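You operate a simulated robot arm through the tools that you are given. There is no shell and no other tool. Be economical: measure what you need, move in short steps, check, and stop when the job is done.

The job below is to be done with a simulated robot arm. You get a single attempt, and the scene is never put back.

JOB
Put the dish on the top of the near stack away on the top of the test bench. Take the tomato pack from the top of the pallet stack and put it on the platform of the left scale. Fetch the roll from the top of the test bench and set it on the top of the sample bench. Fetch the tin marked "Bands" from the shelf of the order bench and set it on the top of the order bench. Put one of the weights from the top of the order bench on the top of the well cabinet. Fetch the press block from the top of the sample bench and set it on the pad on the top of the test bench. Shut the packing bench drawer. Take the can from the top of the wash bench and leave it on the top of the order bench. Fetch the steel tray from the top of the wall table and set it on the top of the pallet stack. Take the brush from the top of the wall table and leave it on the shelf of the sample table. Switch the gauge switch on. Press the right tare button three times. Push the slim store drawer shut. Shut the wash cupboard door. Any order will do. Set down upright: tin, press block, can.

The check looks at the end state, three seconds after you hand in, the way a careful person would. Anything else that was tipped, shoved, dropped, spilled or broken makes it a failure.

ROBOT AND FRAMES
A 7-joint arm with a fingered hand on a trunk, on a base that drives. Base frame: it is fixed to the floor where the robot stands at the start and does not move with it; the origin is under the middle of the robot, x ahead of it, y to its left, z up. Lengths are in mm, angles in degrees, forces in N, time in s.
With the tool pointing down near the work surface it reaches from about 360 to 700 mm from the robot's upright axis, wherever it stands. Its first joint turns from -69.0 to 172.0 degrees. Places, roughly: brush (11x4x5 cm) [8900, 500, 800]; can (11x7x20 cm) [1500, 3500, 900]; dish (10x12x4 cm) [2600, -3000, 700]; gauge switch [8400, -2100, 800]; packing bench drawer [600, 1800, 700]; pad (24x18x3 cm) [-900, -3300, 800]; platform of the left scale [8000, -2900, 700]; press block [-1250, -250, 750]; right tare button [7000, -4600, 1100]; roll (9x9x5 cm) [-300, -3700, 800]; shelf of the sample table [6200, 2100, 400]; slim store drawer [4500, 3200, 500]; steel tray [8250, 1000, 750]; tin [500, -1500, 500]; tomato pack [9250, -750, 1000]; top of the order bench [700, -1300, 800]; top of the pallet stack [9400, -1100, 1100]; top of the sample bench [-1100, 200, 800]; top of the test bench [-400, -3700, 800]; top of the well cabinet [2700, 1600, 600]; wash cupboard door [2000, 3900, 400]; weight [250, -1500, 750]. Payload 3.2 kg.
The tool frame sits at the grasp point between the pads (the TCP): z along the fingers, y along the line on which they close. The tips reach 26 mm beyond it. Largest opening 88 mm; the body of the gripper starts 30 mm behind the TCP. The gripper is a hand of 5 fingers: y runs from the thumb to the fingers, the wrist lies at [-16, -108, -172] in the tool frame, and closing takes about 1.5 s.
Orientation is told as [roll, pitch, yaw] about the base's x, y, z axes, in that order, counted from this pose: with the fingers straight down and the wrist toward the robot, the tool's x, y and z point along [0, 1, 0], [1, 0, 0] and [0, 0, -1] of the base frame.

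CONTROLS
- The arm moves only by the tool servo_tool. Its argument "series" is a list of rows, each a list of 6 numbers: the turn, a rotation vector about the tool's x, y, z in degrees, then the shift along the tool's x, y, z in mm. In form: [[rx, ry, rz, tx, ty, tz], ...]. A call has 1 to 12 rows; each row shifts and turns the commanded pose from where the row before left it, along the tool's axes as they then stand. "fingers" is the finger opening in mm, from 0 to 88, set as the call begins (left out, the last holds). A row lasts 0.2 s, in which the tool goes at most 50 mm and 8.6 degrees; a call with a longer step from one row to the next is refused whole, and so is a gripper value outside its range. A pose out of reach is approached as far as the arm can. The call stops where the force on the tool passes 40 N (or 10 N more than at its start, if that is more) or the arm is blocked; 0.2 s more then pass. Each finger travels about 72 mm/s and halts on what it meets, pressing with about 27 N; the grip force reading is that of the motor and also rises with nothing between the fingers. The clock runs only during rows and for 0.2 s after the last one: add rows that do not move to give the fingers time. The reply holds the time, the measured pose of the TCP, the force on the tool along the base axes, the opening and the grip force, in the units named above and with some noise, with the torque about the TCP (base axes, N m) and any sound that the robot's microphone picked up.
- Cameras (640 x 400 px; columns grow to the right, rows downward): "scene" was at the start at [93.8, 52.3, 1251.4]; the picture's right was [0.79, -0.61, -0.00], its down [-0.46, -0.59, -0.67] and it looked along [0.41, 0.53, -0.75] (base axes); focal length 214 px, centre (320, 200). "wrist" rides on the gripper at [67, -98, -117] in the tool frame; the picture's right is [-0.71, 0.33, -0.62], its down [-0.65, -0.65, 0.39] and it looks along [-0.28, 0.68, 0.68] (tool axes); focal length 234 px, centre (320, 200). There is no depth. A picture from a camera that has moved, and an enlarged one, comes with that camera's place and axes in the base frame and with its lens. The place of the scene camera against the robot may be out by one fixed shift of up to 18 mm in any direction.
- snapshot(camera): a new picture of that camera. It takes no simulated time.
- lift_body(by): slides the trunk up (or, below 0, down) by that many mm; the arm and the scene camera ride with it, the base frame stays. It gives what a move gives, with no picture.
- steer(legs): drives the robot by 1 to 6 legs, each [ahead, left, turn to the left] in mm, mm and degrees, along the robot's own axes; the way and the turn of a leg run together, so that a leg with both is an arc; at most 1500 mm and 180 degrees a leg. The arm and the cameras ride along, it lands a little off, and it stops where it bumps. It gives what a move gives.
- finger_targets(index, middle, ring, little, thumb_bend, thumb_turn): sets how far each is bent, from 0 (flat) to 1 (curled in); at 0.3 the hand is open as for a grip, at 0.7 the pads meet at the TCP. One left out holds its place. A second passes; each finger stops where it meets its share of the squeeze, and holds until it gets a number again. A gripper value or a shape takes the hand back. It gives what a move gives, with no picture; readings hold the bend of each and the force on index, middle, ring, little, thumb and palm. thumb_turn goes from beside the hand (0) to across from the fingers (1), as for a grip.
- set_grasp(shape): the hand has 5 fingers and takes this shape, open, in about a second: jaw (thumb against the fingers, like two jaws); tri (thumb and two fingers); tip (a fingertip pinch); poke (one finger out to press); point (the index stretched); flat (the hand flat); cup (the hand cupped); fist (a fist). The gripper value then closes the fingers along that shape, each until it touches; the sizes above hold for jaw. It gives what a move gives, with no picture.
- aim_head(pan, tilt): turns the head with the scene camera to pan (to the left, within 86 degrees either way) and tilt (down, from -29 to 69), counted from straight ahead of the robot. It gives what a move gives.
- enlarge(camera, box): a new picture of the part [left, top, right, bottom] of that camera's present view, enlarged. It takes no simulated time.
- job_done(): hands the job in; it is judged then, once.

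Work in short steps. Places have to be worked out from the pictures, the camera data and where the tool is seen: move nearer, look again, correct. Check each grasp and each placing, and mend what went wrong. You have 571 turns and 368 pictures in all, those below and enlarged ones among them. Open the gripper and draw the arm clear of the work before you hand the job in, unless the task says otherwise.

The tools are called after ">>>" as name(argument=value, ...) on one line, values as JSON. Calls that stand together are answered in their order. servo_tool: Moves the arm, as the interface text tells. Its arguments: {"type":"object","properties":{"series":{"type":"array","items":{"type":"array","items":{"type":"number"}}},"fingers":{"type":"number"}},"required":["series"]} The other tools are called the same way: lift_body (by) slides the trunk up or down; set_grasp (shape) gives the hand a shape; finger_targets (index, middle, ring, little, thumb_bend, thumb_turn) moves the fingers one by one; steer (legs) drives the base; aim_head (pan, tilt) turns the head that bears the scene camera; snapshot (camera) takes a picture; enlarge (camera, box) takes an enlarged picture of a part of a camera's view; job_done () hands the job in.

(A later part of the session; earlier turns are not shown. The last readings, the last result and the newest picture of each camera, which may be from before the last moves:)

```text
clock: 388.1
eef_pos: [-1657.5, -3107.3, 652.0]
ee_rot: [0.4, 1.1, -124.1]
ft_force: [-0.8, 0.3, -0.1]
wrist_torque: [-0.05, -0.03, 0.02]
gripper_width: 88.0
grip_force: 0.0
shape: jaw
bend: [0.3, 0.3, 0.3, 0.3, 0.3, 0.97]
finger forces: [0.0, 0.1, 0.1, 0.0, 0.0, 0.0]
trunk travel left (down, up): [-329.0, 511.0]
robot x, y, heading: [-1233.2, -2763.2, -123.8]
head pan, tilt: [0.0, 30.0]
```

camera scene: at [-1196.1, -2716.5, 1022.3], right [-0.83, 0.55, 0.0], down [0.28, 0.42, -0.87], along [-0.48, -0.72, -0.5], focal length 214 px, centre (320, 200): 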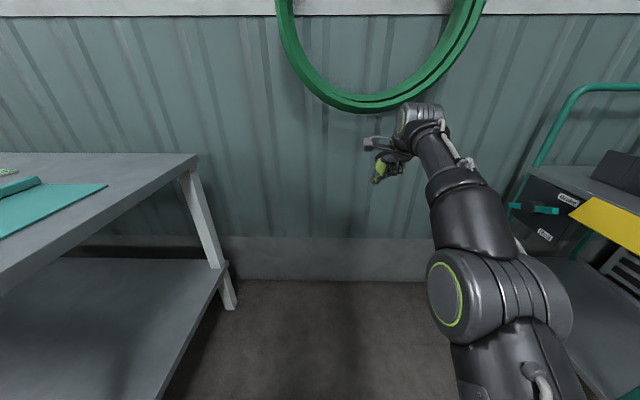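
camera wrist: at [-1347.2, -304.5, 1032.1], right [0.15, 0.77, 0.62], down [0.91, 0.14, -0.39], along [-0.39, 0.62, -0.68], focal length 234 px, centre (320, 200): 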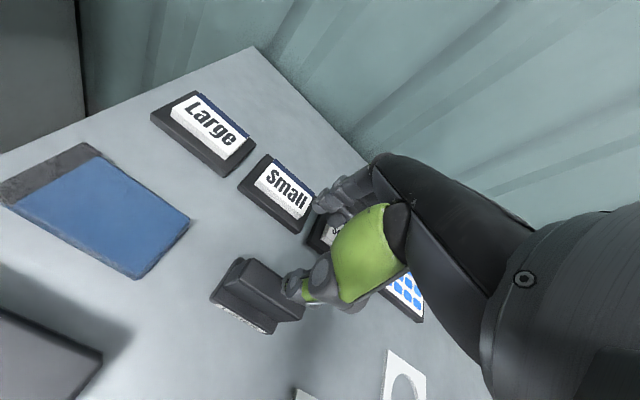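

Back to the sample bench for the press block.

>>> lift_body(by=350)

>>> steer(legs=[[-900, -280, 0], [0, 0, -91], [200, -1000, 0]])

>>> aim_head(pan=0, tilt=45)

>>> snapshot(camera="scene")

```text
clock: 391.5
eef_pos: [-1658.1, -3107.7, 1003.0]
ee_rot: [0.5, 1.1, -124.1]
ft_force: [-1.5, -0.8, -0.5]
wrist_torque: [-0.03, 0.0, 0.0]
gripper_width: 87.8
grip_force: 0.0
shape: jaw
bend: [0.3, 0.3, 0.3, 0.3, 0.3, 0.97]
finger forces: [0.0, 0.0, 0.0, 0.0, 0.1, 0.0]
trunk travel left (down, up): [-679.0, 161.0]
robot x, y, heading: [-1234.7, -2761.1, -123.8]
head pan, tilt: [0.0, 30.0]
```

```text
clock: 405.3
eef_pos: [-869.4, -478.4, 1003.8]
ee_rot: [0.4, 1.0, 144.4]
ft_force: [-0.1, 1.4, 0.4]
wrist_torque: [-0.01, 0.0, -0.01]
gripper_width: 87.7
grip_force: 0.2
shape: jaw
bend: [0.3, 0.3, 0.3, 0.3, 0.3, 0.97]
finger forces: [0.0, 0.0, 0.0, 0.0, 0.0, 0.0]
trunk travel left (down, up): [-679.0, 161.0]
robot x, y, heading: [-538.6, -914.8, 144.5]
head pan, tilt: [0.0, 30.0]
```

```text
clock: 406.1
eef_pos: [-869.8, -479.7, 1003.2]
ee_rot: [0.4, 1.0, 144.4]
ft_force: [-0.4, -0.6, -0.1]
wrist_torque: [0.03, 0.02, -0.01]
gripper_width: 87.6
grip_force: 0.0
shape: jaw
bend: [0.3, 0.3, 0.3, 0.3, 0.3, 0.97]
finger forces: [0.0, 0.1, 0.1, 0.1, 0.0, 0.0]
trunk travel left (down, up): [-679.0, 161.0]
robot x, y, heading: [-537.6, -917.7, 144.7]
head pan, tilt: [0.0, 45.0]
```

```text
261 pictures are left
camera scene: at [-649.6, -849.2, 1349.8], right [0.58, 0.82, 0.0], down [0.58, -0.41, -0.71], along [-0.58, 0.41, -0.71], focal length 214 px, centre (320, 200)
```

scene: 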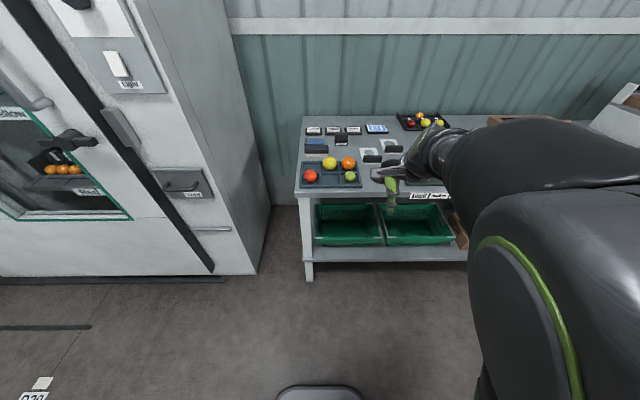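

>>> servo_tool(series=[[0, 0, 0, 30, 30, 0], [0, 0, 0, 30, 30, 0], [0, 0, 0, 0, 30, 0], [0, 0, 0, 0, 0, 0]], fingers=52)

>>> steer(legs=[[465, 4, 0]])

>>> snapshot(camera="wrist")

```text
clock: 407.1
eef_pos: [-976.7, -476.2, 1000.9]
ee_rot: [0.5, 1.1, 144.3]
ft_force: [0.1, -0.1, 0.1]
wrist_torque: [-0.03, 0.02, -0.01]
gripper_width: 52.7
grip_force: 0.1
shape: jaw
bend: [0.46, 0.39, 0.72, 0.45, 0.09, 0.99]
finger forces: [0.0, 0.1, 0.0, 0.0, 0.1, 0.0]
trunk travel left (down, up): [-679.0, 161.0]
robot x, y, heading: [-539.1, -914.9, 144.7]
head pan, tilt: [0.0, 45.0]
```

```text
clock: 409.8
eef_pos: [-1357.3, -217.2, 1000.5]
ee_rot: [0.4, 0.9, 144.7]
ft_force: [0.0, 0.4, -0.9]
wrist_torque: [-0.02, 0.0, 0.0]
gripper_width: 52.5
grip_force: 0.0
shape: jaw
bend: [0.46, 0.39, 0.72, 0.45, 0.09, 0.99]
finger forces: [0.0, 0.0, 0.1, 0.0, 0.1, 0.0]
trunk travel left (down, up): [-679.0, 161.0]
robot x, y, heading: [-916.5, -652.8, 144.7]
head pan, tilt: [0.0, 45.0]
```

```text
260 pictures are left
camera wrist: at [-1317.9, -325.1, 1120.2], right [0.13, 0.78, 0.61], down [0.91, 0.15, -0.38], along [-0.39, 0.61, -0.69], focal length 234 px, centre (320, 200)
```

wrist: 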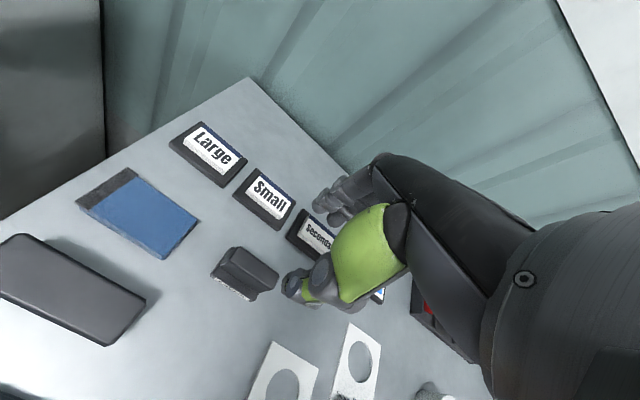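

Press block lies 15 mm ahead. Adjust, then lower 100 with the trunk and look.

>>> servo_tool(series=[[0, 0, 0, -3, 15, 0], [0, 0, 0, 0, 0, 0]])

>>> lift_body(by=-110)

>>> snapshot(camera="wrist")

```text
clock: 410.4
eef_pos: [-1367.8, -206.1, 1000.8]
ee_rot: [0.4, 1.0, 144.7]
ft_force: [0.9, -0.6, 0.1]
wrist_torque: [0.02, 0.02, 0.01]
gripper_width: 52.5
grip_force: 0.1
shape: jaw
bend: [0.46, 0.39, 0.72, 0.45, 0.09, 0.99]
finger forces: [0.0, 0.0, 0.0, 0.1, 0.0, 0.1]
trunk travel left (down, up): [-679.0, 161.0]
robot x, y, heading: [-914.0, -653.5, 145.1]
head pan, tilt: [0.0, 45.0]
```

```text
clock: 411.8
eef_pos: [-1368.3, -206.5, 890.4]
ee_rot: [0.4, 1.2, 144.7]
ft_force: [-0.1, 0.2, -0.5]
wrist_torque: [0.0, -0.02, 0.0]
gripper_width: 52.7
grip_force: 0.0
shape: jaw
bend: [0.46, 0.39, 0.72, 0.45, 0.09, 0.99]
finger forces: [0.1, 0.0, 0.0, 0.1, 0.1, 0.0]
trunk travel left (down, up): [-569.0, 271.0]
robot x, y, heading: [-914.4, -651.6, 145.0]
head pan, tilt: [0.0, 45.0]
```

```text
259 pictures are left
camera wrist: at [-1328.7, -314.5, 1010.2], right [0.13, 0.78, 0.61], down [0.91, 0.15, -0.38], along [-0.39, 0.61, -0.69], focal length 234 px, centre (320, 200)
```

wrist: 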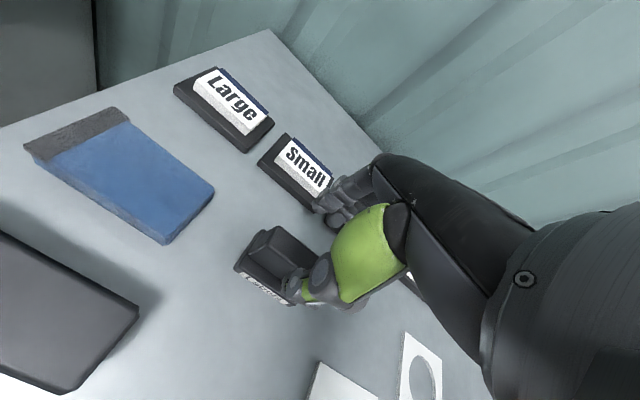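

>>> servo_tool(series=[[0, 0, 0, 0, 0, 15], [0, 0, 0, 0, 0, 15], [0, 0, 0, 0, 0, 11], [0, 0, 0, 0, 0, 0]])

>>> enlarge(camera="wrist", box=[220, 160, 380, 320])

```text
clock: 412.8
eef_pos: [-1367.2, -207.1, 849.7]
ee_rot: [0.4, 1.0, 144.7]
ft_force: [-0.2, 0.0, 0.3]
wrist_torque: [0.02, -0.02, 0.0]
gripper_width: 52.6
grip_force: 0.1
shape: jaw
bend: [0.46, 0.39, 0.72, 0.45, 0.09, 0.99]
finger forces: [0.0, 0.0, 0.0, 0.0, 0.0, 0.1]
trunk travel left (down, up): [-569.0, 271.0]
robot x, y, heading: [-910.3, -653.0, 145.0]
head pan, tilt: [0.0, 45.0]
```

```text
2.50 times, centred on (300, 240) of wrist
camera zoom: at [-1328.7, -315.0, 969.3], right [0.13, 0.78, 0.61], down [0.91, 0.15, -0.38], along [-0.39, 0.61, -0.69], focal length 585 px, centre (370, 100)
```

zoom: 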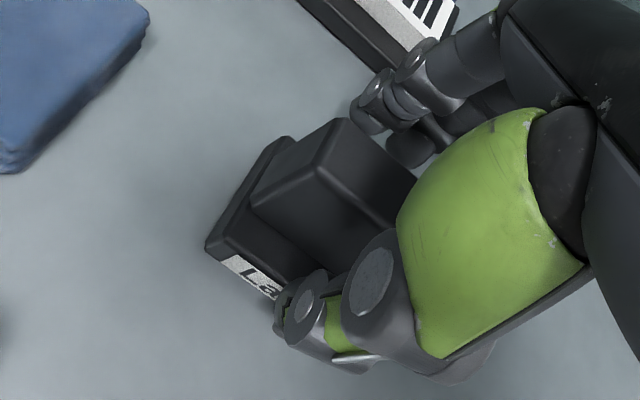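

The block's grip sits between thumb and fingers. Close and lift.

>>> servo_tool(series=[[0, 0, 0, 0, 0, 0], [0, 0, 0, 0, 0, 0], [0, 0, 0, 0, 0, 0], [0, 0, 0, 0, 0, 0], [0, 0, 0, 0, 0, 0], [0, 0, 0, 0, 0, 0], [0, 0, 0, 0, 0, -10], [0, 0, 0, 0, 0, -30], [0, 0, 0, 0, 0, 0]], fingers=5)

>>> enlarge(camera="wrist", box=[180, 120, 420, 360])

```text
clock: 414.8
eef_pos: [-1368.4, -204.6, 889.4]
ee_rot: [0.5, 1.0, 144.7]
ft_force: [0.2, 0.1, -0.6]
wrist_torque: [0.02, -0.01, 0.02]
gripper_width: 16.8
grip_force: 27.0
shape: jaw
bend: [0.61, 0.58, 0.72, 0.67, 0.5, 1.0]
finger forces: [13.5, 7.1, 3.1, 0.0, 23.7, 0.0]
trunk travel left (down, up): [-569.0, 271.0]
robot x, y, heading: [-916.8, -654.7, 145.1]
head pan, tilt: [0.0, 45.0]
```

```text
1.67 times, centred on (300, 240) of wrist
camera zoom: at [-1329.0, -313.3, 1009.0], right [0.13, 0.78, 0.61], down [0.91, 0.15, -0.38], along [-0.39, 0.61, -0.69], focal length 390 px, centre (353, 133)
```

zoom: 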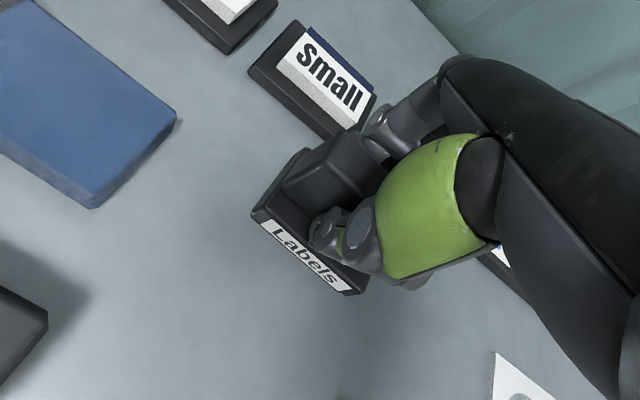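

Press block is held. Drive it to the test bench pad.

>>> lift_body(by=200)

>>> steer(legs=[[-675, 0, 0], [0, 1040, 0], [0, 0, 90], [250, 960, 0]])

>>> snapshot(camera="scene")

>>> snapshot(camera="wrist")

```text
clock: 417.0
eef_pos: [-1369.0, -205.7, 1088.6]
ee_rot: [0.4, 1.0, 144.7]
ft_force: [0.0, 0.1, -1.1]
wrist_torque: [0.03, 0.04, 0.01]
gripper_width: 17.0
grip_force: 26.3
shape: jaw
bend: [0.61, 0.58, 0.72, 0.67, 0.5, 1.0]
finger forces: [13.5, 7.1, 3.1, 0.0, 23.7, 0.1]
trunk travel left (down, up): [-769.0, 71.0]
robot x, y, heading: [-916.2, -654.7, 144.8]
head pan, tilt: [0.0, 45.0]
```

```text
clock: 434.3
eef_pos: [-769.8, -3101.7, 1088.0]
ee_rot: [0.4, 1.0, -125.8]
ft_force: [-0.1, -0.3, -0.7]
wrist_torque: [0.01, 0.02, -0.04]
gripper_width: 16.7
grip_force: 26.5
shape: jaw
bend: [0.61, 0.58, 0.72, 0.67, 0.5, 1.0]
finger forces: [13.3, 7.0, 3.0, 0.1, 23.3, 0.0]
trunk travel left (down, up): [-769.0, 71.0]
robot x, y, heading: [-319.7, -2650.9, -125.3]
head pan, tilt: [0.0, 45.0]
```

```text
256 pictures are left
camera scene: at [-398.8, -2768.7, 1439.7], right [-0.82, 0.58, 0.0], down [0.41, 0.58, -0.71], along [-0.41, -0.58, -0.71], focal length 214 px, centre (320, 200)
```

scene: 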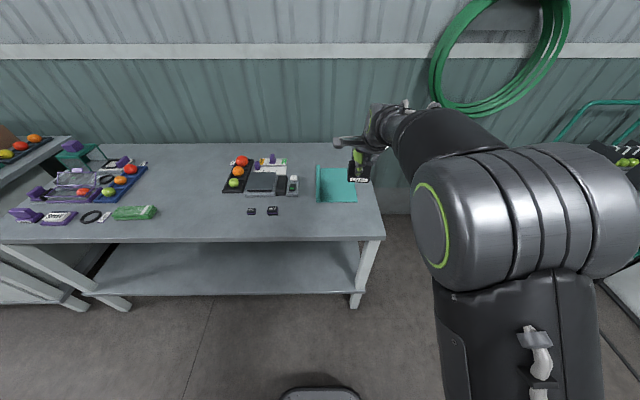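

```text
255 pictures are left
camera wrist: at [-661.2, -3062.2, 1208.9], right [-0.78, 0.14, 0.61], down [-0.14, 0.91, -0.38], along [-0.61, -0.38, -0.69], focal length 234 px, centre (320, 200)
```

wrist: 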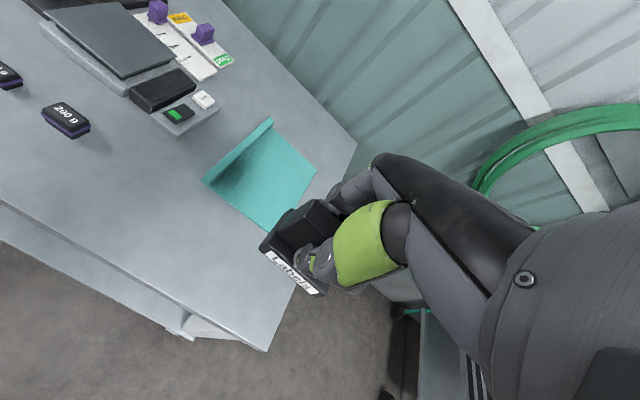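

Pad's flat centre is at ≈(-884,-3310). Drive the block above it.

>>> steer(legs=[[236, 27, 0]])

>>> lift_body(by=-170)

>>> snapshot(camera="wrist")

```text
clock: 436.1
eef_pos: [-885.9, -3309.9, 1089.2]
ee_rot: [0.4, 1.0, -125.7]
ft_force: [0.2, 0.3, -1.3]
wrist_torque: [0.04, -0.04, 0.01]
gripper_width: 16.9
grip_force: 26.8
shape: jaw
bend: [0.61, 0.58, 0.72, 0.67, 0.5, 1.0]
finger forces: [13.3, 7.0, 3.0, 0.0, 23.4, 0.0]
trunk travel left (down, up): [-769.0, 71.0]
robot x, y, heading: [-433.4, -2859.0, -125.4]
head pan, tilt: [0.0, 45.0]
```

```text
clock: 438.0
eef_pos: [-885.3, -3310.1, 919.6]
ee_rot: [0.4, 1.0, -125.7]
ft_force: [0.4, 0.3, -0.8]
wrist_torque: [-0.02, 0.01, 0.02]
gripper_width: 16.8
grip_force: 27.0
shape: jaw
bend: [0.61, 0.58, 0.72, 0.67, 0.5, 1.0]
finger forces: [13.4, 7.0, 3.0, 0.0, 23.4, 0.1]
trunk travel left (down, up): [-599.0, 241.0]
robot x, y, heading: [-433.1, -2861.8, -125.5]
head pan, tilt: [0.0, 45.0]
```

```text
254 pictures are left
camera wrist: at [-775.9, -3270.1, 1039.1], right [-0.78, 0.14, 0.61], down [-0.14, 0.91, -0.38], along [-0.61, -0.38, -0.69], focal length 234 px, centre (320, 200)
```

wrist: 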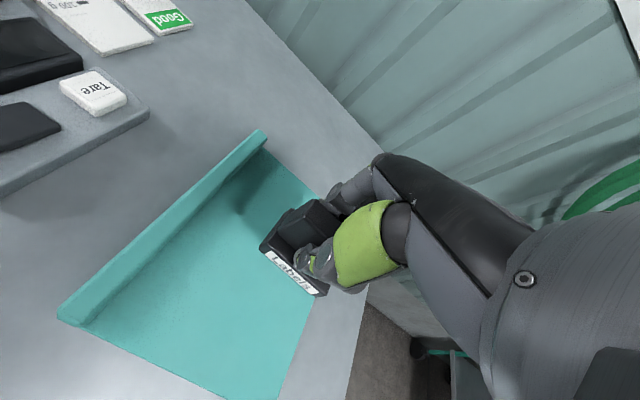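

>>> servo_tool(series=[[0, 0, 0, 15, 0, 20], [0, 0, 0, 0, 0, 20], [0, 0, 0, 0, 0, 10], [0, 0, 0, 0, 0, 4], [0, 0, 0, 0, 0, 4], [0, 0, 0, 0, 0, 3], [0, 0, 0, 0, 0, 3], [0, 0, 0, 0, 0, 3], [0, 0, 0, 0, 0, 0]])

>>> snapshot(camera="wrist")

```text
clock: 440.0
eef_pos: [-871.9, -3316.9, 854.5]
ee_rot: [0.5, 0.8, -125.7]
ft_force: [-0.4, -0.1, 3.5]
wrist_torque: [0.01, 0.0, 0.01]
gripper_width: 16.7
grip_force: 27.1
shape: jaw
bend: [0.61, 0.58, 0.72, 0.67, 0.5, 1.0]
finger forces: [13.7, 7.4, 3.1, 0.0, 24.2, 0.1]
trunk travel left (down, up): [-599.0, 241.0]
robot x, y, heading: [-432.4, -2858.2, -125.5]
head pan, tilt: [0.0, 45.0]
```

```text
253 pictures are left
camera wrist: at [-762.6, -3278.1, 973.6], right [-0.78, 0.14, 0.61], down [-0.14, 0.91, -0.38], along [-0.61, -0.38, -0.69], focal length 234 px, centre (320, 200)
```

wrist: 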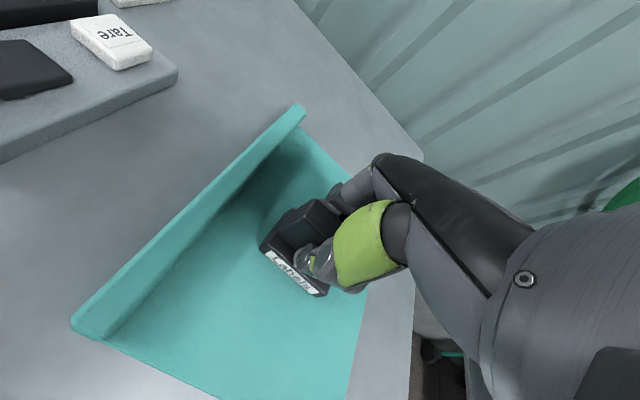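

Contact with the pad. Release and rise.

>>> servo_tool(series=[[0, 0, 0, 0, 0, 1], [0, 0, 0, 0, 0, 0], [0, 0, 0, 0, 0, 0]])

>>> servo_tool(series=[[0, 0, 0, 0, 0, 0], [0, 0, 0, 0, 0, 0], [0, 0, 0, 0, 0, 0], [0, 0, 0, 0, 0, 0], [0, 0, 0, 0, 0, -10], [0, 0, 0, 0, 0, -40], [0, 0, 0, 0, 0, -40], [0, 0, 0, 0, 0, 0]], fingers=52)

>>> snapshot(camera="wrist")

```text
clock: 440.8
eef_pos: [-871.3, -3317.5, 853.7]
ee_rot: [0.4, 0.8, -125.7]
ft_force: [-1.8, -1.1, 10.0]
wrist_torque: [-0.07, 0.02, 0.02]
gripper_width: 17.0
grip_force: 27.0
shape: jaw
bend: [0.61, 0.58, 0.72, 0.67, 0.5, 1.0]
finger forces: [15.1, 8.3, 3.6, 0.0, 24.9, 0.1]
trunk travel left (down, up): [-599.0, 241.0]
robot x, y, heading: [-433.1, -2857.2, -125.4]
head pan, tilt: [0.0, 45.0]
```

```text
clock: 442.6
eef_pos: [-873.3, -3317.3, 943.7]
ee_rot: [0.4, 1.0, -125.7]
ft_force: [-0.2, 0.0, 0.0]
wrist_torque: [0.02, 0.01, -0.01]
gripper_width: 51.7
grip_force: 0.2
shape: jaw
bend: [0.46, 0.39, 0.72, 0.45, 0.1, 0.99]
finger forces: [0.0, 0.1, 0.0, 0.1, 0.0, 0.0]
trunk travel left (down, up): [-599.0, 241.0]
robot x, y, heading: [-434.5, -2858.3, -125.6]
head pan, tilt: [0.0, 45.0]
```

```text
252 pictures are left
camera wrist: at [-763.9, -3278.7, 1062.4], right [-0.78, 0.14, 0.61], down [-0.14, 0.91, -0.38], along [-0.61, -0.38, -0.69], focal length 234 px, centre (320, 200)
```

wrist: 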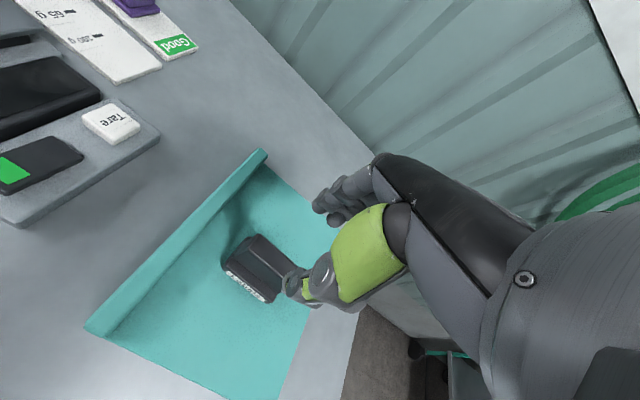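

Press block stands on the pad. Next: the dish on the near stack. Back off, turn to face +e and slide toward it.

>>> lift_body(by=150)

>>> steer(legs=[[-600, 0, 0], [0, 0, 180], [0, -1200, 0]])

>>> aim_head(pan=-20, tilt=25)

>>> snapshot(camera="scene")

```text
clock: 444.4
eef_pos: [-872.9, -3318.1, 1092.3]
ee_rot: [0.4, 1.0, -125.7]
ft_force: [0.5, 0.5, 0.4]
wrist_torque: [-0.02, 0.02, 0.02]
gripper_width: 51.6
grip_force: 0.0
shape: jaw
bend: [0.46, 0.39, 0.72, 0.45, 0.1, 0.99]
finger forces: [0.1, 0.1, 0.0, 0.0, 0.0, 0.0]
trunk travel left (down, up): [-749.0, 91.0]
robot x, y, heading: [-434.6, -2858.9, -125.3]
head pan, tilt: [0.0, 45.0]
```

```text
clock: 460.8
eef_pos: [1330.8, -2612.8, 1093.0]
ee_rot: [0.4, 1.0, 53.6]
ft_force: [0.0, 0.0, -0.2]
wrist_torque: [0.0, 0.01, -0.02]
gripper_width: 51.5
grip_force: 0.1
shape: jaw
bend: [0.46, 0.39, 0.72, 0.45, 0.1, 0.99]
finger forces: [0.0, 0.0, 0.1, 0.1, 0.1, 0.0]
trunk travel left (down, up): [-749.0, 91.0]
robot x, y, heading: [884.2, -3065.1, 53.9]
head pan, tilt: [0.0, 45.0]
```

```text
clock: 461.6
eef_pos: [1329.2, -2614.0, 1092.4]
ee_rot: [0.4, 1.0, 53.7]
ft_force: [-0.4, 0.8, 0.2]
wrist_torque: [0.04, -0.02, -0.02]
gripper_width: 51.8
grip_force: 0.1
shape: jaw
bend: [0.46, 0.39, 0.72, 0.45, 0.1, 0.99]
finger forces: [0.1, 0.1, 0.0, 0.0, 0.0, 0.0]
trunk travel left (down, up): [-749.0, 91.0]
robot x, y, heading: [885.5, -3066.2, 54.1]
head pan, tilt: [-20.0, 25.0]
```

```text
251 pictures are left
camera scene: at [986.2, -2983.0, 1450.3], right [0.56, -0.83, 0.0], down [-0.35, -0.24, -0.91], along [0.75, 0.51, -0.42], focal length 214 px, centre (320, 200)
```

scene: 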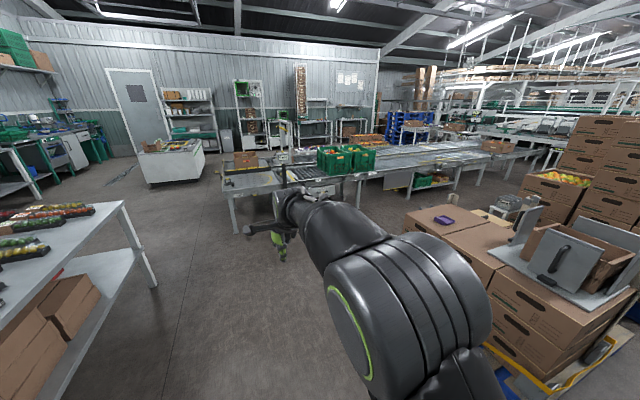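

>>> enlarge(camera="scene", box=[390, 170, 640, 330])

```text
2.50 times, centred on (515, 250) of scene
camera zoom: at [986.2, -2983.0, 1450.3], right [0.56, -0.83, 0.0], down [-0.35, -0.24, -0.91], along [0.75, 0.51, -0.42], focal length 536 px, centre (-168, 75)
```

zoom: 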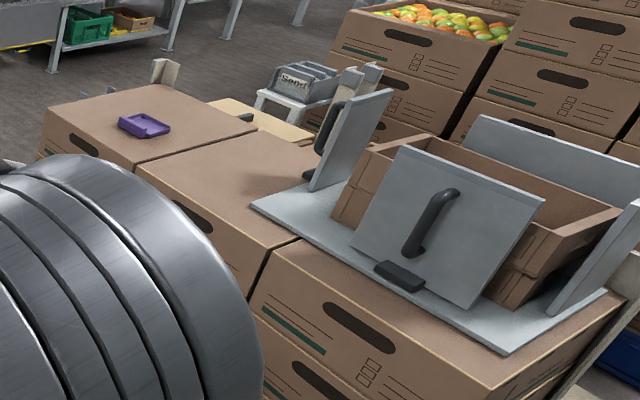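

Dish (purple) is at about (2570,-2980), box top ≈680. I approach from its −n side, heading −35°.

>>> steer(legs=[[1142, -150, 0], [0, 0, -89]])

>>> aim_head(pan=0, tilt=40)

>>> snapshot(camera="scene")

```text
clock: 471.2
eef_pos: [2142.1, -2665.5, 1092.2]
ee_rot: [0.4, 1.1, -34.6]
ft_force: [1.3, -0.3, -0.9]
wrist_torque: [0.01, 0.03, -0.03]
gripper_width: 51.6
grip_force: 0.1
shape: jaw
bend: [0.46, 0.39, 0.72, 0.45, 0.1, 0.99]
finger forces: [0.1, 0.0, 0.0, 0.1, 0.1, 0.0]
trunk travel left (down, up): [-749.0, 91.0]
robot x, y, heading: [1678.2, -2236.3, -34.6]
head pan, tilt: [-20.0, 25.0]
```

```text
clock: 472.1
eef_pos: [2143.2, -2665.4, 1093.3]
ee_rot: [0.4, 1.0, -34.6]
ft_force: [-0.6, -0.9, 0.3]
wrist_torque: [0.0, 0.03, -0.03]
gripper_width: 51.6
grip_force: 0.0
shape: jaw
bend: [0.46, 0.39, 0.72, 0.45, 0.1, 0.99]
finger forces: [0.1, 0.0, 0.0, 0.0, 0.0, 0.0]
trunk travel left (down, up): [-749.0, 91.0]
robot x, y, heading: [1674.8, -2235.4, -34.4]
head pan, tilt: [0.0, 40.0]
```

```text
249 pictures are left
camera scene: at [1783.6, -2320.0, 1427.1], right [-0.56, -0.83, 0.0], down [-0.53, 0.36, -0.77], along [0.63, -0.43, -0.64], focal length 214 px, centre (320, 200)
```

scene: 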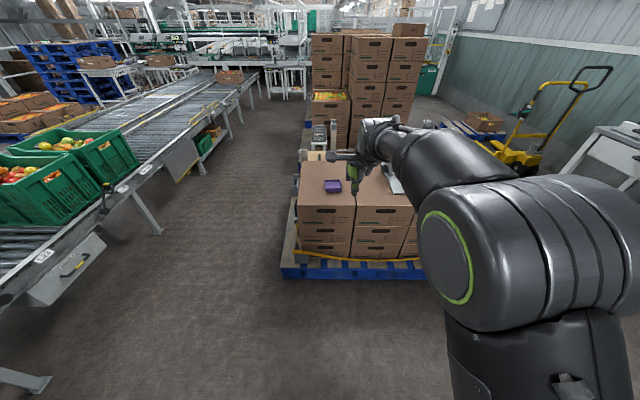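

>>> steer(legs=[[490, 3, 0]])

>>> snapshot(camera="wrist")

>>> snapshot(camera="scene")

```text
clock: 475.0
eef_pos: [2550.5, -2944.9, 1093.4]
ee_rot: [0.5, 1.0, -34.9]
ft_force: [0.1, -0.3, 0.3]
wrist_torque: [0.02, 0.0, 0.0]
gripper_width: 51.5
grip_force: 0.0
shape: jaw
bend: [0.46, 0.39, 0.72, 0.45, 0.1, 0.99]
finger forces: [0.1, 0.0, 0.0, 0.0, 0.1, 0.0]
trunk travel left (down, up): [-749.0, 91.0]
robot x, y, heading: [2085.6, -2510.6, -34.7]
head pan, tilt: [0.0, 40.0]
```

```text
248 pictures are left
camera wrist: at [2509.5, -2836.3, 1212.2], right [-0.13, -0.78, 0.61], down [-0.91, -0.15, -0.38], along [0.39, -0.61, -0.69], focal length 234 px, centre (320, 200)
```

wrist: 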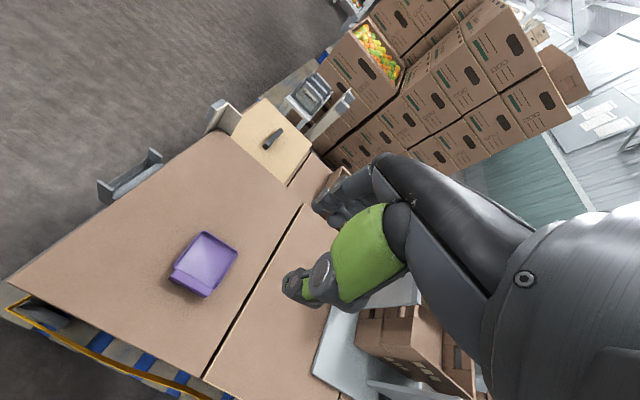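

```text
247 pictures are left
camera scene: at [2192.8, -2598.1, 1427.0], right [-0.57, -0.82, 0.0], down [-0.53, 0.37, -0.77], along [0.63, -0.44, -0.64], focal length 214 px, centre (320, 200)
```

scene: 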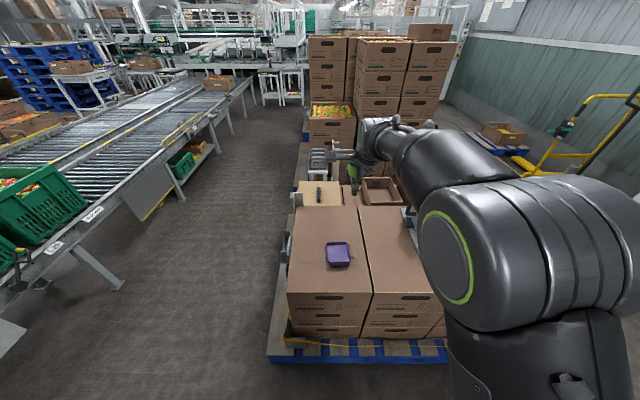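

>>> enlarge(camera="wrist", box=[140, 210, 260, 310])

```text
4.00 times, centred on (200, 260) of wrist
camera zoom: at [2509.5, -2836.3, 1212.2], right [-0.13, -0.78, 0.61], down [-0.91, -0.15, -0.38], along [0.39, -0.61, -0.69], focal length 937 px, centre (800, -40)
```

zoom: 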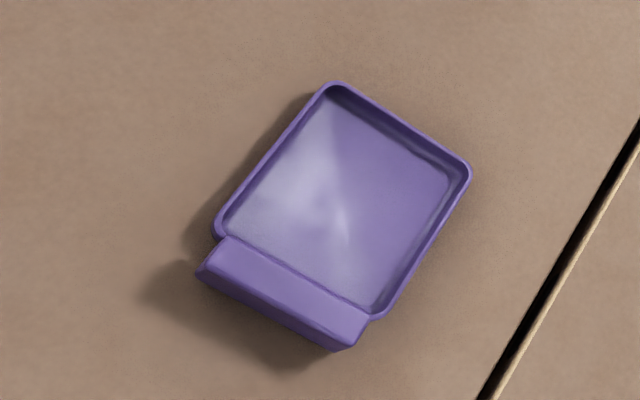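

The dish has a raised bar on its near side, ~20 mm thick — a good grip. Centre it and lower to z≈790.

>>> servo_tool(series=[[0, 0, 0, 16, 12, 0], [0, 0, 0, 0, 0, 0]])

>>> lift_body(by=-290)

>>> snapshot(camera="wrist")

```text
clock: 475.6
eef_pos: [2568.4, -2937.6, 1092.9]
ee_rot: [0.5, 1.1, -35.0]
ft_force: [0.1, 0.0, -0.3]
wrist_torque: [0.0, -0.01, 0.06]
gripper_width: 51.6
grip_force: 0.1
shape: jaw
bend: [0.46, 0.39, 0.72, 0.45, 0.1, 0.99]
finger forces: [0.0, 0.1, 0.1, 0.0, 0.1, 0.0]
trunk travel left (down, up): [-749.0, 91.0]
robot x, y, heading: [2085.4, -2510.6, -34.4]
head pan, tilt: [0.0, 40.0]
```

```text
clock: 478.5
eef_pos: [2567.4, -2939.3, 802.2]
ee_rot: [0.4, 1.0, -34.9]
ft_force: [0.0, 0.3, 0.2]
wrist_torque: [0.03, -0.03, 0.0]
gripper_width: 51.7
grip_force: 0.0
shape: jaw
bend: [0.46, 0.39, 0.72, 0.45, 0.1, 0.99]
finger forces: [0.0, 0.0, 0.0, 0.0, 0.1, 0.0]
trunk travel left (down, up): [-459.0, 381.0]
robot x, y, heading: [2081.5, -2508.5, -34.6]
head pan, tilt: [0.0, 40.0]
```

```text
245 pictures are left
camera wrist: at [2528.1, -2828.8, 922.6], right [-0.13, -0.78, 0.61], down [-0.91, -0.15, -0.38], along [0.39, -0.61, -0.69], focal length 234 px, centre (320, 200)
```

wrist: 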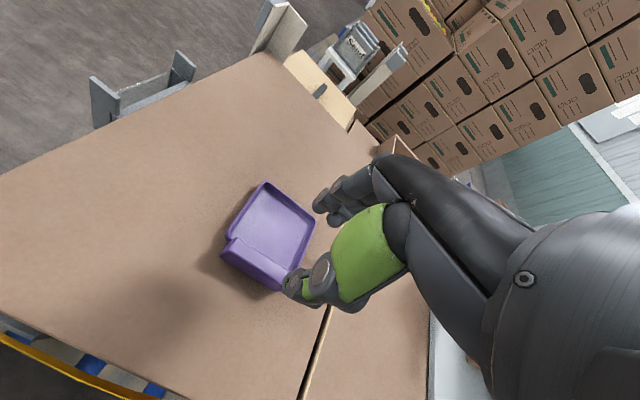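

>>> servo_tool(series=[[0, 0, 0, 0, 0, 25], [0, 0, 0, 0, 0, 25], [0, 0, 0, 0, 0, 20], [0, 0, 0, 0, 0, 10], [0, 0, 0, 0, 0, 10], [0, 0, 0, 0, 0, 6], [0, 0, 0, 0, 0, 0]])

>>> snapshot(camera="wrist")

```text
clock: 480.1
eef_pos: [2568.5, -2938.5, 705.0]
ee_rot: [0.4, 1.0, -34.9]
ft_force: [-0.2, 0.5, -0.5]
wrist_torque: [0.02, 0.01, -0.02]
gripper_width: 51.8
grip_force: 0.1
shape: jaw
bend: [0.46, 0.39, 0.72, 0.45, 0.1, 0.99]
finger forces: [0.0, 0.0, 0.0, 0.1, 0.0, 0.0]
trunk travel left (down, up): [-459.0, 381.0]
robot x, y, heading: [2085.8, -2511.0, -34.7]
head pan, tilt: [0.0, 40.0]
```

```text
244 pictures are left
camera wrist: at [2527.5, -2828.8, 825.9], right [-0.13, -0.78, 0.61], down [-0.91, -0.15, -0.38], along [0.39, -0.61, -0.69], focal length 234 px, centre (320, 200)
```

wrist: 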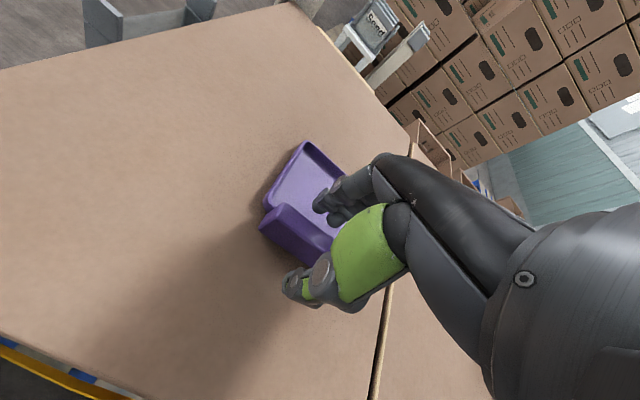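

>>> servo_tool(series=[[0, 0, 0, 0, 0, 0], [0, 0, 0, 0, 0, 0], [0, 0, 0, 0, 0, 0], [0, 0, 0, 0, 0, 0], [0, 0, 0, 0, 0, 0], [0, 0, 0, 0, 0, 0], [0, 0, 0, 0, 0, -10], [0, 0, 0, 0, 0, -30], [0, 0, 0, 0, 0, 0]], fingers=5)

>>> snapshot(camera="wrist")

```text
clock: 482.1
eef_pos: [2569.2, -2937.3, 746.7]
ee_rot: [0.4, 1.0, -35.0]
ft_force: [-0.1, -0.5, -1.3]
wrist_torque: [0.01, -0.01, -0.01]
gripper_width: 12.5
grip_force: 26.9
shape: jaw
bend: [0.64, 0.61, 0.72, 0.7, 0.53, 1.0]
finger forces: [14.2, 7.0, 2.9, 0.0, 24.3, 0.0]
trunk travel left (down, up): [-459.0, 381.0]
robot x, y, heading: [2085.3, -2512.7, -34.3]
head pan, tilt: [0.0, 40.0]
```

```text
243 pictures are left
camera wrist: at [2527.7, -2829.7, 867.1], right [-0.13, -0.78, 0.61], down [-0.91, -0.15, -0.38], along [0.39, -0.61, -0.69], focal length 234 px, centre (320, 200)
```

wrist: 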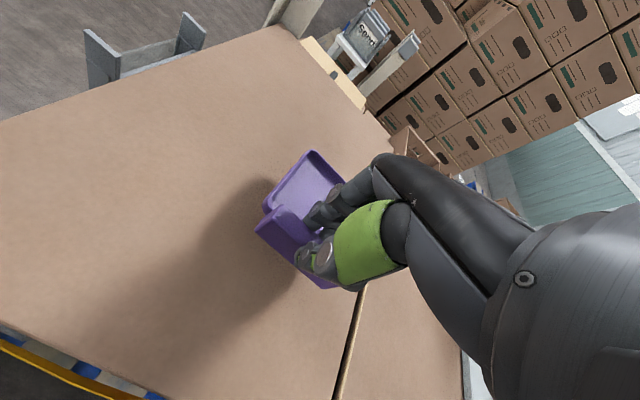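

Dish is held. Raise and drive it to the test bench, to the spot where the roll stood.

>>> lift_body(by=330)

>>> steer(legs=[[-450, 0, 0], [0, 0, -90.5], [700, -367, 0], [600, -368, 0]])

>>> snapshot(camera="scene")

>>> snapshot(camera="wrist")

```text
clock: 485.3
eef_pos: [2567.4, -2939.1, 1077.8]
ee_rot: [0.4, 1.0, -34.9]
ft_force: [-0.1, -0.6, 0.1]
wrist_torque: [-0.01, 0.01, 0.0]
gripper_width: 12.4
grip_force: 27.3
shape: jaw
bend: [0.64, 0.61, 0.72, 0.7, 0.53, 1.0]
finger forces: [14.2, 6.9, 2.9, 0.1, 24.2, 0.0]
trunk travel left (down, up): [-789.0, 51.0]
robot x, y, heading: [2085.4, -2512.1, -34.6]
head pan, tilt: [0.0, 40.0]
```

```text
clock: 499.2
eef_pos: [-62.1, -3375.7, 1076.3]
ee_rot: [0.4, 1.0, -125.6]
ft_force: [-0.1, -0.5, 0.0]
wrist_torque: [-0.01, -0.05, -0.01]
gripper_width: 12.5
grip_force: 26.9
shape: jaw
bend: [0.64, 0.61, 0.72, 0.7, 0.53, 1.0]
finger forces: [13.9, 6.7, 2.9, 0.1, 23.8, 0.1]
trunk travel left (down, up): [-789.0, 51.0]
robot x, y, heading: [371.1, -2900.6, -125.3]
head pan, tilt: [0.0, 40.0]
```

```text
242 pictures are left
camera scene: at [290.0, -3019.7, 1467.0], right [-0.81, 0.58, 0.0], down [0.37, 0.52, -0.77], along [-0.44, -0.62, -0.64], focal length 214 px, centre (320, 200)
```

scene: 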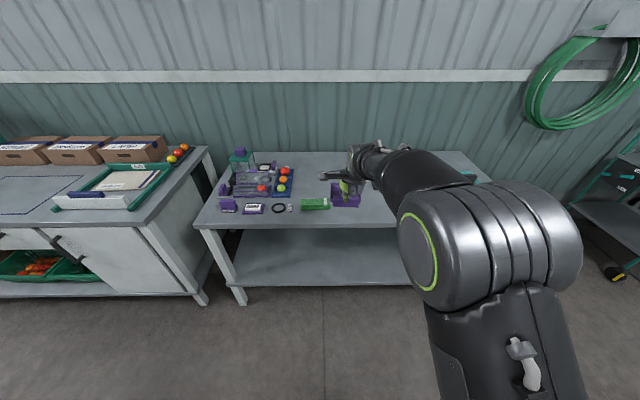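

```text
241 pictures are left
camera wrist: at [47.8, -3336.7, 1197.2], right [-0.78, 0.14, 0.61], down [-0.14, 0.91, -0.38], along [-0.61, -0.38, -0.69], focal length 234 px, centre (320, 200)
```

wrist: 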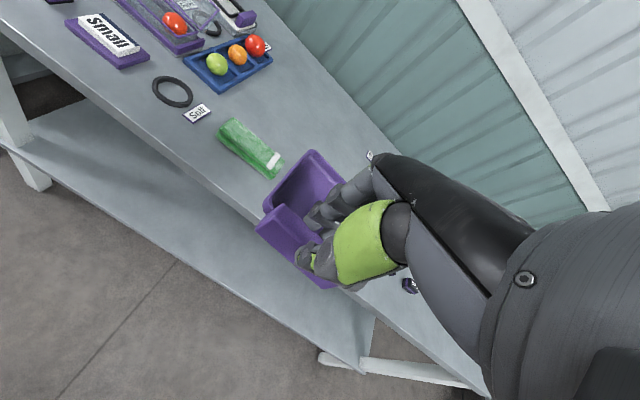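

>>> steer(legs=[[362, 2, 0]])

>>> snapshot(camera="wrist")

```text
clock: 501.5
eef_pos: [-271.9, -3673.1, 1077.1]
ee_rot: [0.3, 1.0, -125.8]
ft_force: [0.5, -0.8, -0.3]
wrist_torque: [-0.01, -0.01, 0.01]
gripper_width: 12.4
grip_force: 27.2
shape: jaw
bend: [0.64, 0.61, 0.72, 0.7, 0.53, 1.0]
finger forces: [13.9, 6.8, 3.0, 0.1, 23.8, 0.1]
trunk travel left (down, up): [-789.0, 51.0]
robot x, y, heading: [162.5, -3197.0, -125.7]
head pan, tilt: [0.0, 40.0]
```

```text
240 pictures are left
camera wrist: at [-163.1, -3634.5, 1197.3], right [-0.78, 0.14, 0.61], down [-0.14, 0.91, -0.38], along [-0.61, -0.38, -0.69], focal length 234 px, centre (320, 200)
```

wrist: 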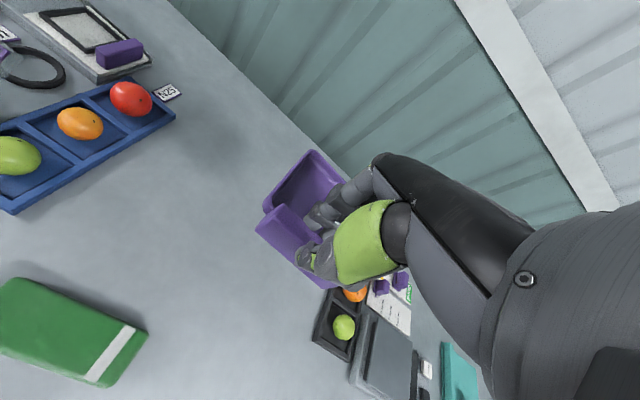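

Landing area is clear. Lower and place.

>>> lift_body(by=-210)

>>> servo_tool(series=[[0, 0, 0, 0, 0, 6], [0, 0, 0, 0, 0, 5], [0, 0, 0, 0, 0, 4], [0, 0, 0, 0, 0, 3], [0, 0, 0, 0, 0, 3], [0, 0, 0, 0, 0, 2], [0, 0, 0, 0, 0, 2]])

```text
clock: 503.8
eef_pos: [-272.1, -3674.0, 867.2]
ee_rot: [0.4, 1.0, -125.8]
ft_force: [-0.4, 0.3, -0.4]
wrist_torque: [-0.02, -0.01, 0.02]
gripper_width: 12.1
grip_force: 27.1
shape: jaw
bend: [0.64, 0.61, 0.72, 0.7, 0.53, 1.0]
finger forces: [14.0, 6.8, 2.9, 0.0, 23.8, 0.0]
trunk travel left (down, up): [-579.0, 261.0]
robot x, y, heading: [166.3, -3195.1, -125.3]
head pan, tilt: [0.0, 40.0]
```

```text
clock: 505.4
eef_pos: [-271.2, -3671.5, 847.3]
ee_rot: [0.5, 0.4, -125.8]
ft_force: [1.4, 1.6, 22.7]
wrist_torque: [-0.05, 0.12, 0.04]
gripper_width: 12.7
grip_force: 26.9
shape: jaw
bend: [0.64, 0.61, 0.72, 0.7, 0.53, 1.0]
finger forces: [15.6, 9.2, 4.0, 0.1, 29.5, 0.0]
trunk travel left (down, up): [-579.0, 261.0]
robot x, y, heading: [161.2, -3198.7, -125.8]
head pan, tilt: [0.0, 40.0]
```

>>> servo_tool(series=[[0, 0, 0, 0, 0, -3], [0, 0, 0, 0, 0, 0], [0, 0, 0, 0, 0, 0]])

>>> servo_tool(series=[[0, 0, 0, 0, 0, 0], [0, 0, 0, 0, 0, 0], [0, 0, 0, 0, 0, 0], [0, 0, 0, 0, 0, 0], [0, 0, 0, 0, 0, -10], [0, 0, 0, 0, 0, -40], [0, 0, 0, 0, 0, -40], [0, 0, 0, 0, 0, 0]], fingers=52)

>>> snapshot(camera="wrist")

```text
clock: 506.2
eef_pos: [-270.9, -3672.9, 849.5]
ee_rot: [0.4, 0.8, -125.8]
ft_force: [0.5, 0.5, 17.9]
wrist_torque: [-0.11, 0.12, 0.01]
gripper_width: 12.5
grip_force: 27.1
shape: jaw
bend: [0.64, 0.61, 0.72, 0.7, 0.53, 1.0]
finger forces: [15.8, 9.6, 3.7, 0.0, 28.7, 0.1]
trunk travel left (down, up): [-579.0, 261.0]
robot x, y, heading: [162.3, -3199.9, -125.7]
head pan, tilt: [0.0, 40.0]
```

```text
clock: 508.0
eef_pos: [-273.3, -3675.6, 933.7]
ee_rot: [0.4, 1.1, -125.8]
ft_force: [-0.7, -0.3, -0.2]
wrist_torque: [-0.01, 0.0, 0.03]
gripper_width: 51.7
grip_force: 0.1
shape: jaw
bend: [0.46, 0.39, 0.72, 0.45, 0.1, 0.99]
finger forces: [0.1, 0.0, 0.0, 0.0, 0.0, 0.0]
trunk travel left (down, up): [-579.0, 261.0]
robot x, y, heading: [163.8, -3195.7, -125.7]
head pan, tilt: [0.0, 40.0]
```

```text
239 pictures are left
camera wrist: at [-163.8, -3635.1, 1053.8], right [-0.78, 0.14, 0.61], down [-0.14, 0.91, -0.38], along [-0.61, -0.38, -0.69], focal length 234 px, centre (320, 200)
```

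wrist: 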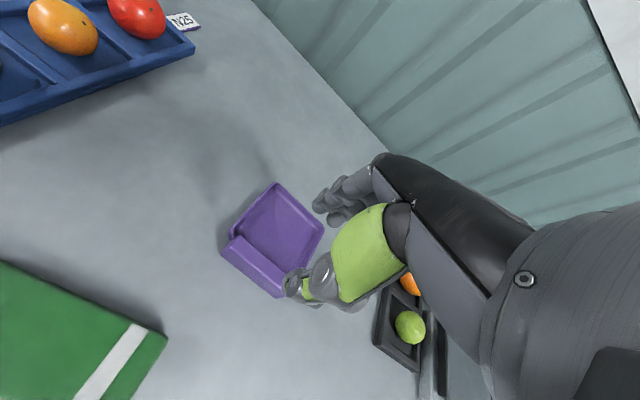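

Dish placed. Retract the arm, and travel east: first to the aisle beside the conveyors.

>>> servo_tool(series=[[0, 0, 0, -20, -40, 0], [0, 0, 0, -20, -40, 0], [0, 0, 0, -20, -30, 0], [0, 0, 0, 0, 0, 0]], fingers=88)

>>> lift_body(by=150)

>>> steer(legs=[[-600, 0, 0], [0, 0, 90.5], [800, 500, 0], [200, 1200, 0]])

>>> aim_head(pan=0, tilt=20)

>>> snapshot(camera="scene")

```text
clock: 509.0
eef_pos: [-252.9, -3554.1, 932.3]
ee_rot: [0.5, 2.7, -125.5]
ft_force: [0.7, -0.6, -0.8]
wrist_torque: [0.02, 0.0, 0.01]
gripper_width: 87.8
grip_force: 0.1
shape: jaw
bend: [0.3, 0.3, 0.3, 0.3, 0.3, 0.97]
finger forces: [0.1, 0.0, 0.0, 0.0, 0.0, 0.0]
out of reach, approached as far as the arm can: row 3
trunk travel left (down, up): [-579.0, 261.0]
robot x, y, heading: [163.5, -3199.3, -125.6]
head pan, tilt: [0.0, 40.0]
```

```text
clock: 510.7
eef_pos: [-252.9, -3554.5, 1080.8]
ee_rot: [0.6, 2.7, -125.6]
ft_force: [-0.1, 0.0, 0.0]
wrist_torque: [0.01, -0.04, 0.0]
gripper_width: 87.8
grip_force: 0.0
shape: jaw
bend: [0.3, 0.3, 0.3, 0.3, 0.3, 0.97]
finger forces: [0.1, 0.0, 0.1, 0.0, 0.0, 0.1]
trunk travel left (down, up): [-729.0, 111.0]
robot x, y, heading: [163.1, -3197.4, -125.6]
head pan, tilt: [0.0, 40.0]
```

```text
clock: 528.1
eef_pos: [2672.4, -2370.9, 1080.9]
ee_rot: [0.6, 2.8, -36.6]
ft_force: [-0.4, -1.1, -0.5]
wrist_torque: [-0.02, -0.03, 0.03]
gripper_width: 87.7
grip_force: 0.0
shape: jaw
bend: [0.3, 0.3, 0.3, 0.3, 0.3, 0.97]
finger forces: [0.0, 0.1, 0.0, 0.0, 0.1, 0.0]
trunk travel left (down, up): [-729.0, 111.0]
robot x, y, heading: [2322.3, -1948.3, -36.2]
head pan, tilt: [0.0, 40.0]
```

```text
clock: 529.0
eef_pos: [2671.6, -2370.3, 1082.2]
ee_rot: [0.7, 2.7, -36.4]
ft_force: [0.1, -0.1, 1.2]
wrist_torque: [0.01, 0.01, -0.01]
gripper_width: 87.9
grip_force: 0.1
shape: jaw
bend: [0.3, 0.3, 0.3, 0.3, 0.3, 0.97]
finger forces: [0.1, 0.0, 0.0, 0.0, 0.1, 0.1]
trunk travel left (down, up): [-729.0, 111.0]
robot x, y, heading: [2322.8, -1944.4, -36.6]
head pan, tilt: [0.0, 20.0]
```

```text
238 pictures are left
camera scene: at [2433.3, -2043.6, 1438.4], right [-0.59, -0.8, 0.0], down [-0.28, 0.2, -0.94], along [0.76, -0.56, -0.34], focal length 214 px, centre (320, 200)
```

scene: 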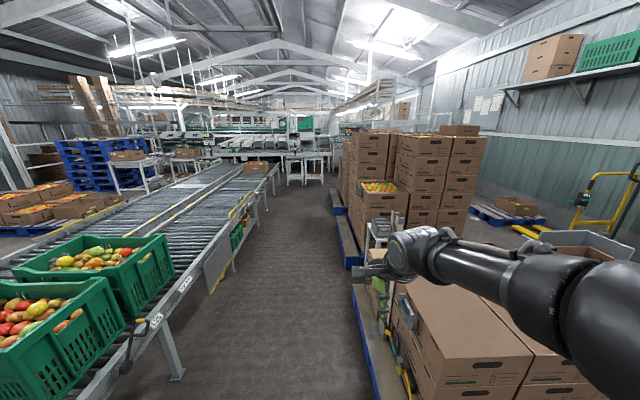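

Aisle is clear ahead for ~4.5 m. Drive along it.

>>> steer(legs=[[200, 210, 1.5], [1400, 0, 0], [1400, 0, 0]])

>>> snapshot(camera="scene")

```text
clock: 544.1
eef_pos: [5282.3, -3868.3, 1082.1]
ee_rot: [0.6, 2.6, -34.1]
ft_force: [0.1, 0.0, -0.5]
wrist_torque: [0.01, -0.02, -0.01]
gripper_width: 87.8
grip_force: 0.0
shape: jaw
bend: [0.3, 0.3, 0.3, 0.3, 0.3, 0.97]
finger forces: [0.1, 0.0, 0.1, 0.0, 0.1, 0.0]
trunk travel left (down, up): [-729.0, 111.0]
robot x, y, heading: [4914.2, -3462.1, -34.0]
head pan, tilt: [0.0, 20.0]
```

```text
237 pictures are left
camera scene: at [5030.8, -3550.6, 1438.4], right [-0.56, -0.83, 0.0], down [-0.28, 0.19, -0.94], along [0.78, -0.53, -0.34], focal length 214 px, centre (320, 200)
```

scene: 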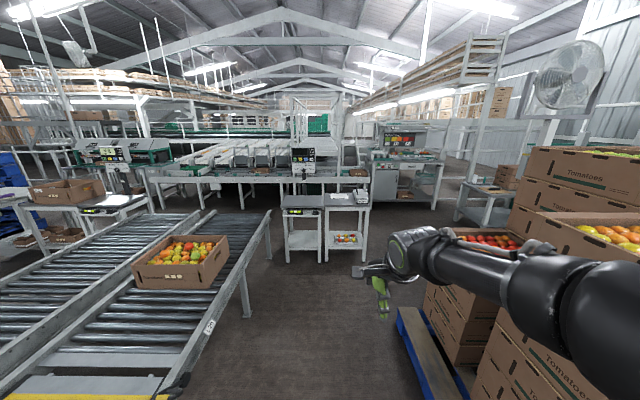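

>>> enlarge(camera="scene", box=[260, 130, 400, 220])

>>> enlarge(camera="scene", box=[60, 120, 200, 220])

```text
4.44 times, centred on (330, 175) of scene
camera zoom: at [5030.8, -3550.6, 1438.4], right [-0.56, -0.83, 0.0], down [-0.28, 0.19, -0.94], along [0.78, -0.53, -0.34], focal length 953 px, centre (276, 311)
```

zoom: 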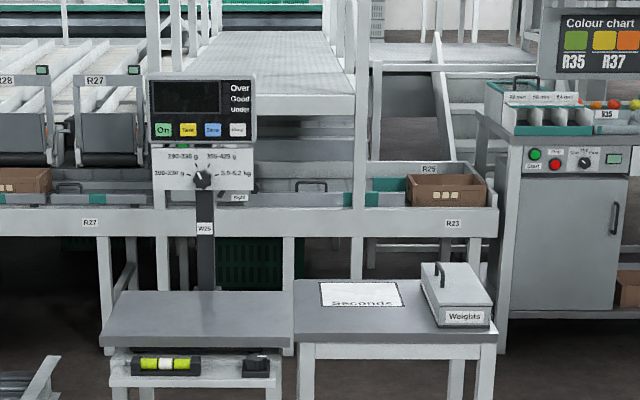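

```text
4.00 times, centred on (130, 170) of scene
camera zoom: at [5030.8, -3550.6, 1438.4], right [-0.56, -0.83, 0.0], down [-0.28, 0.19, -0.94], along [0.78, -0.53, -0.34], focal length 858 px, centre (1080, 320)
```

zoom: 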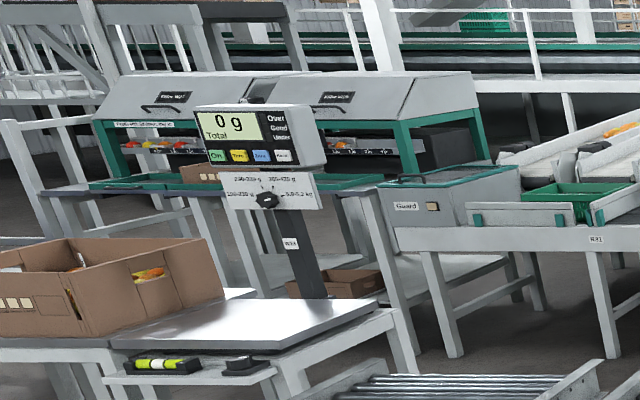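

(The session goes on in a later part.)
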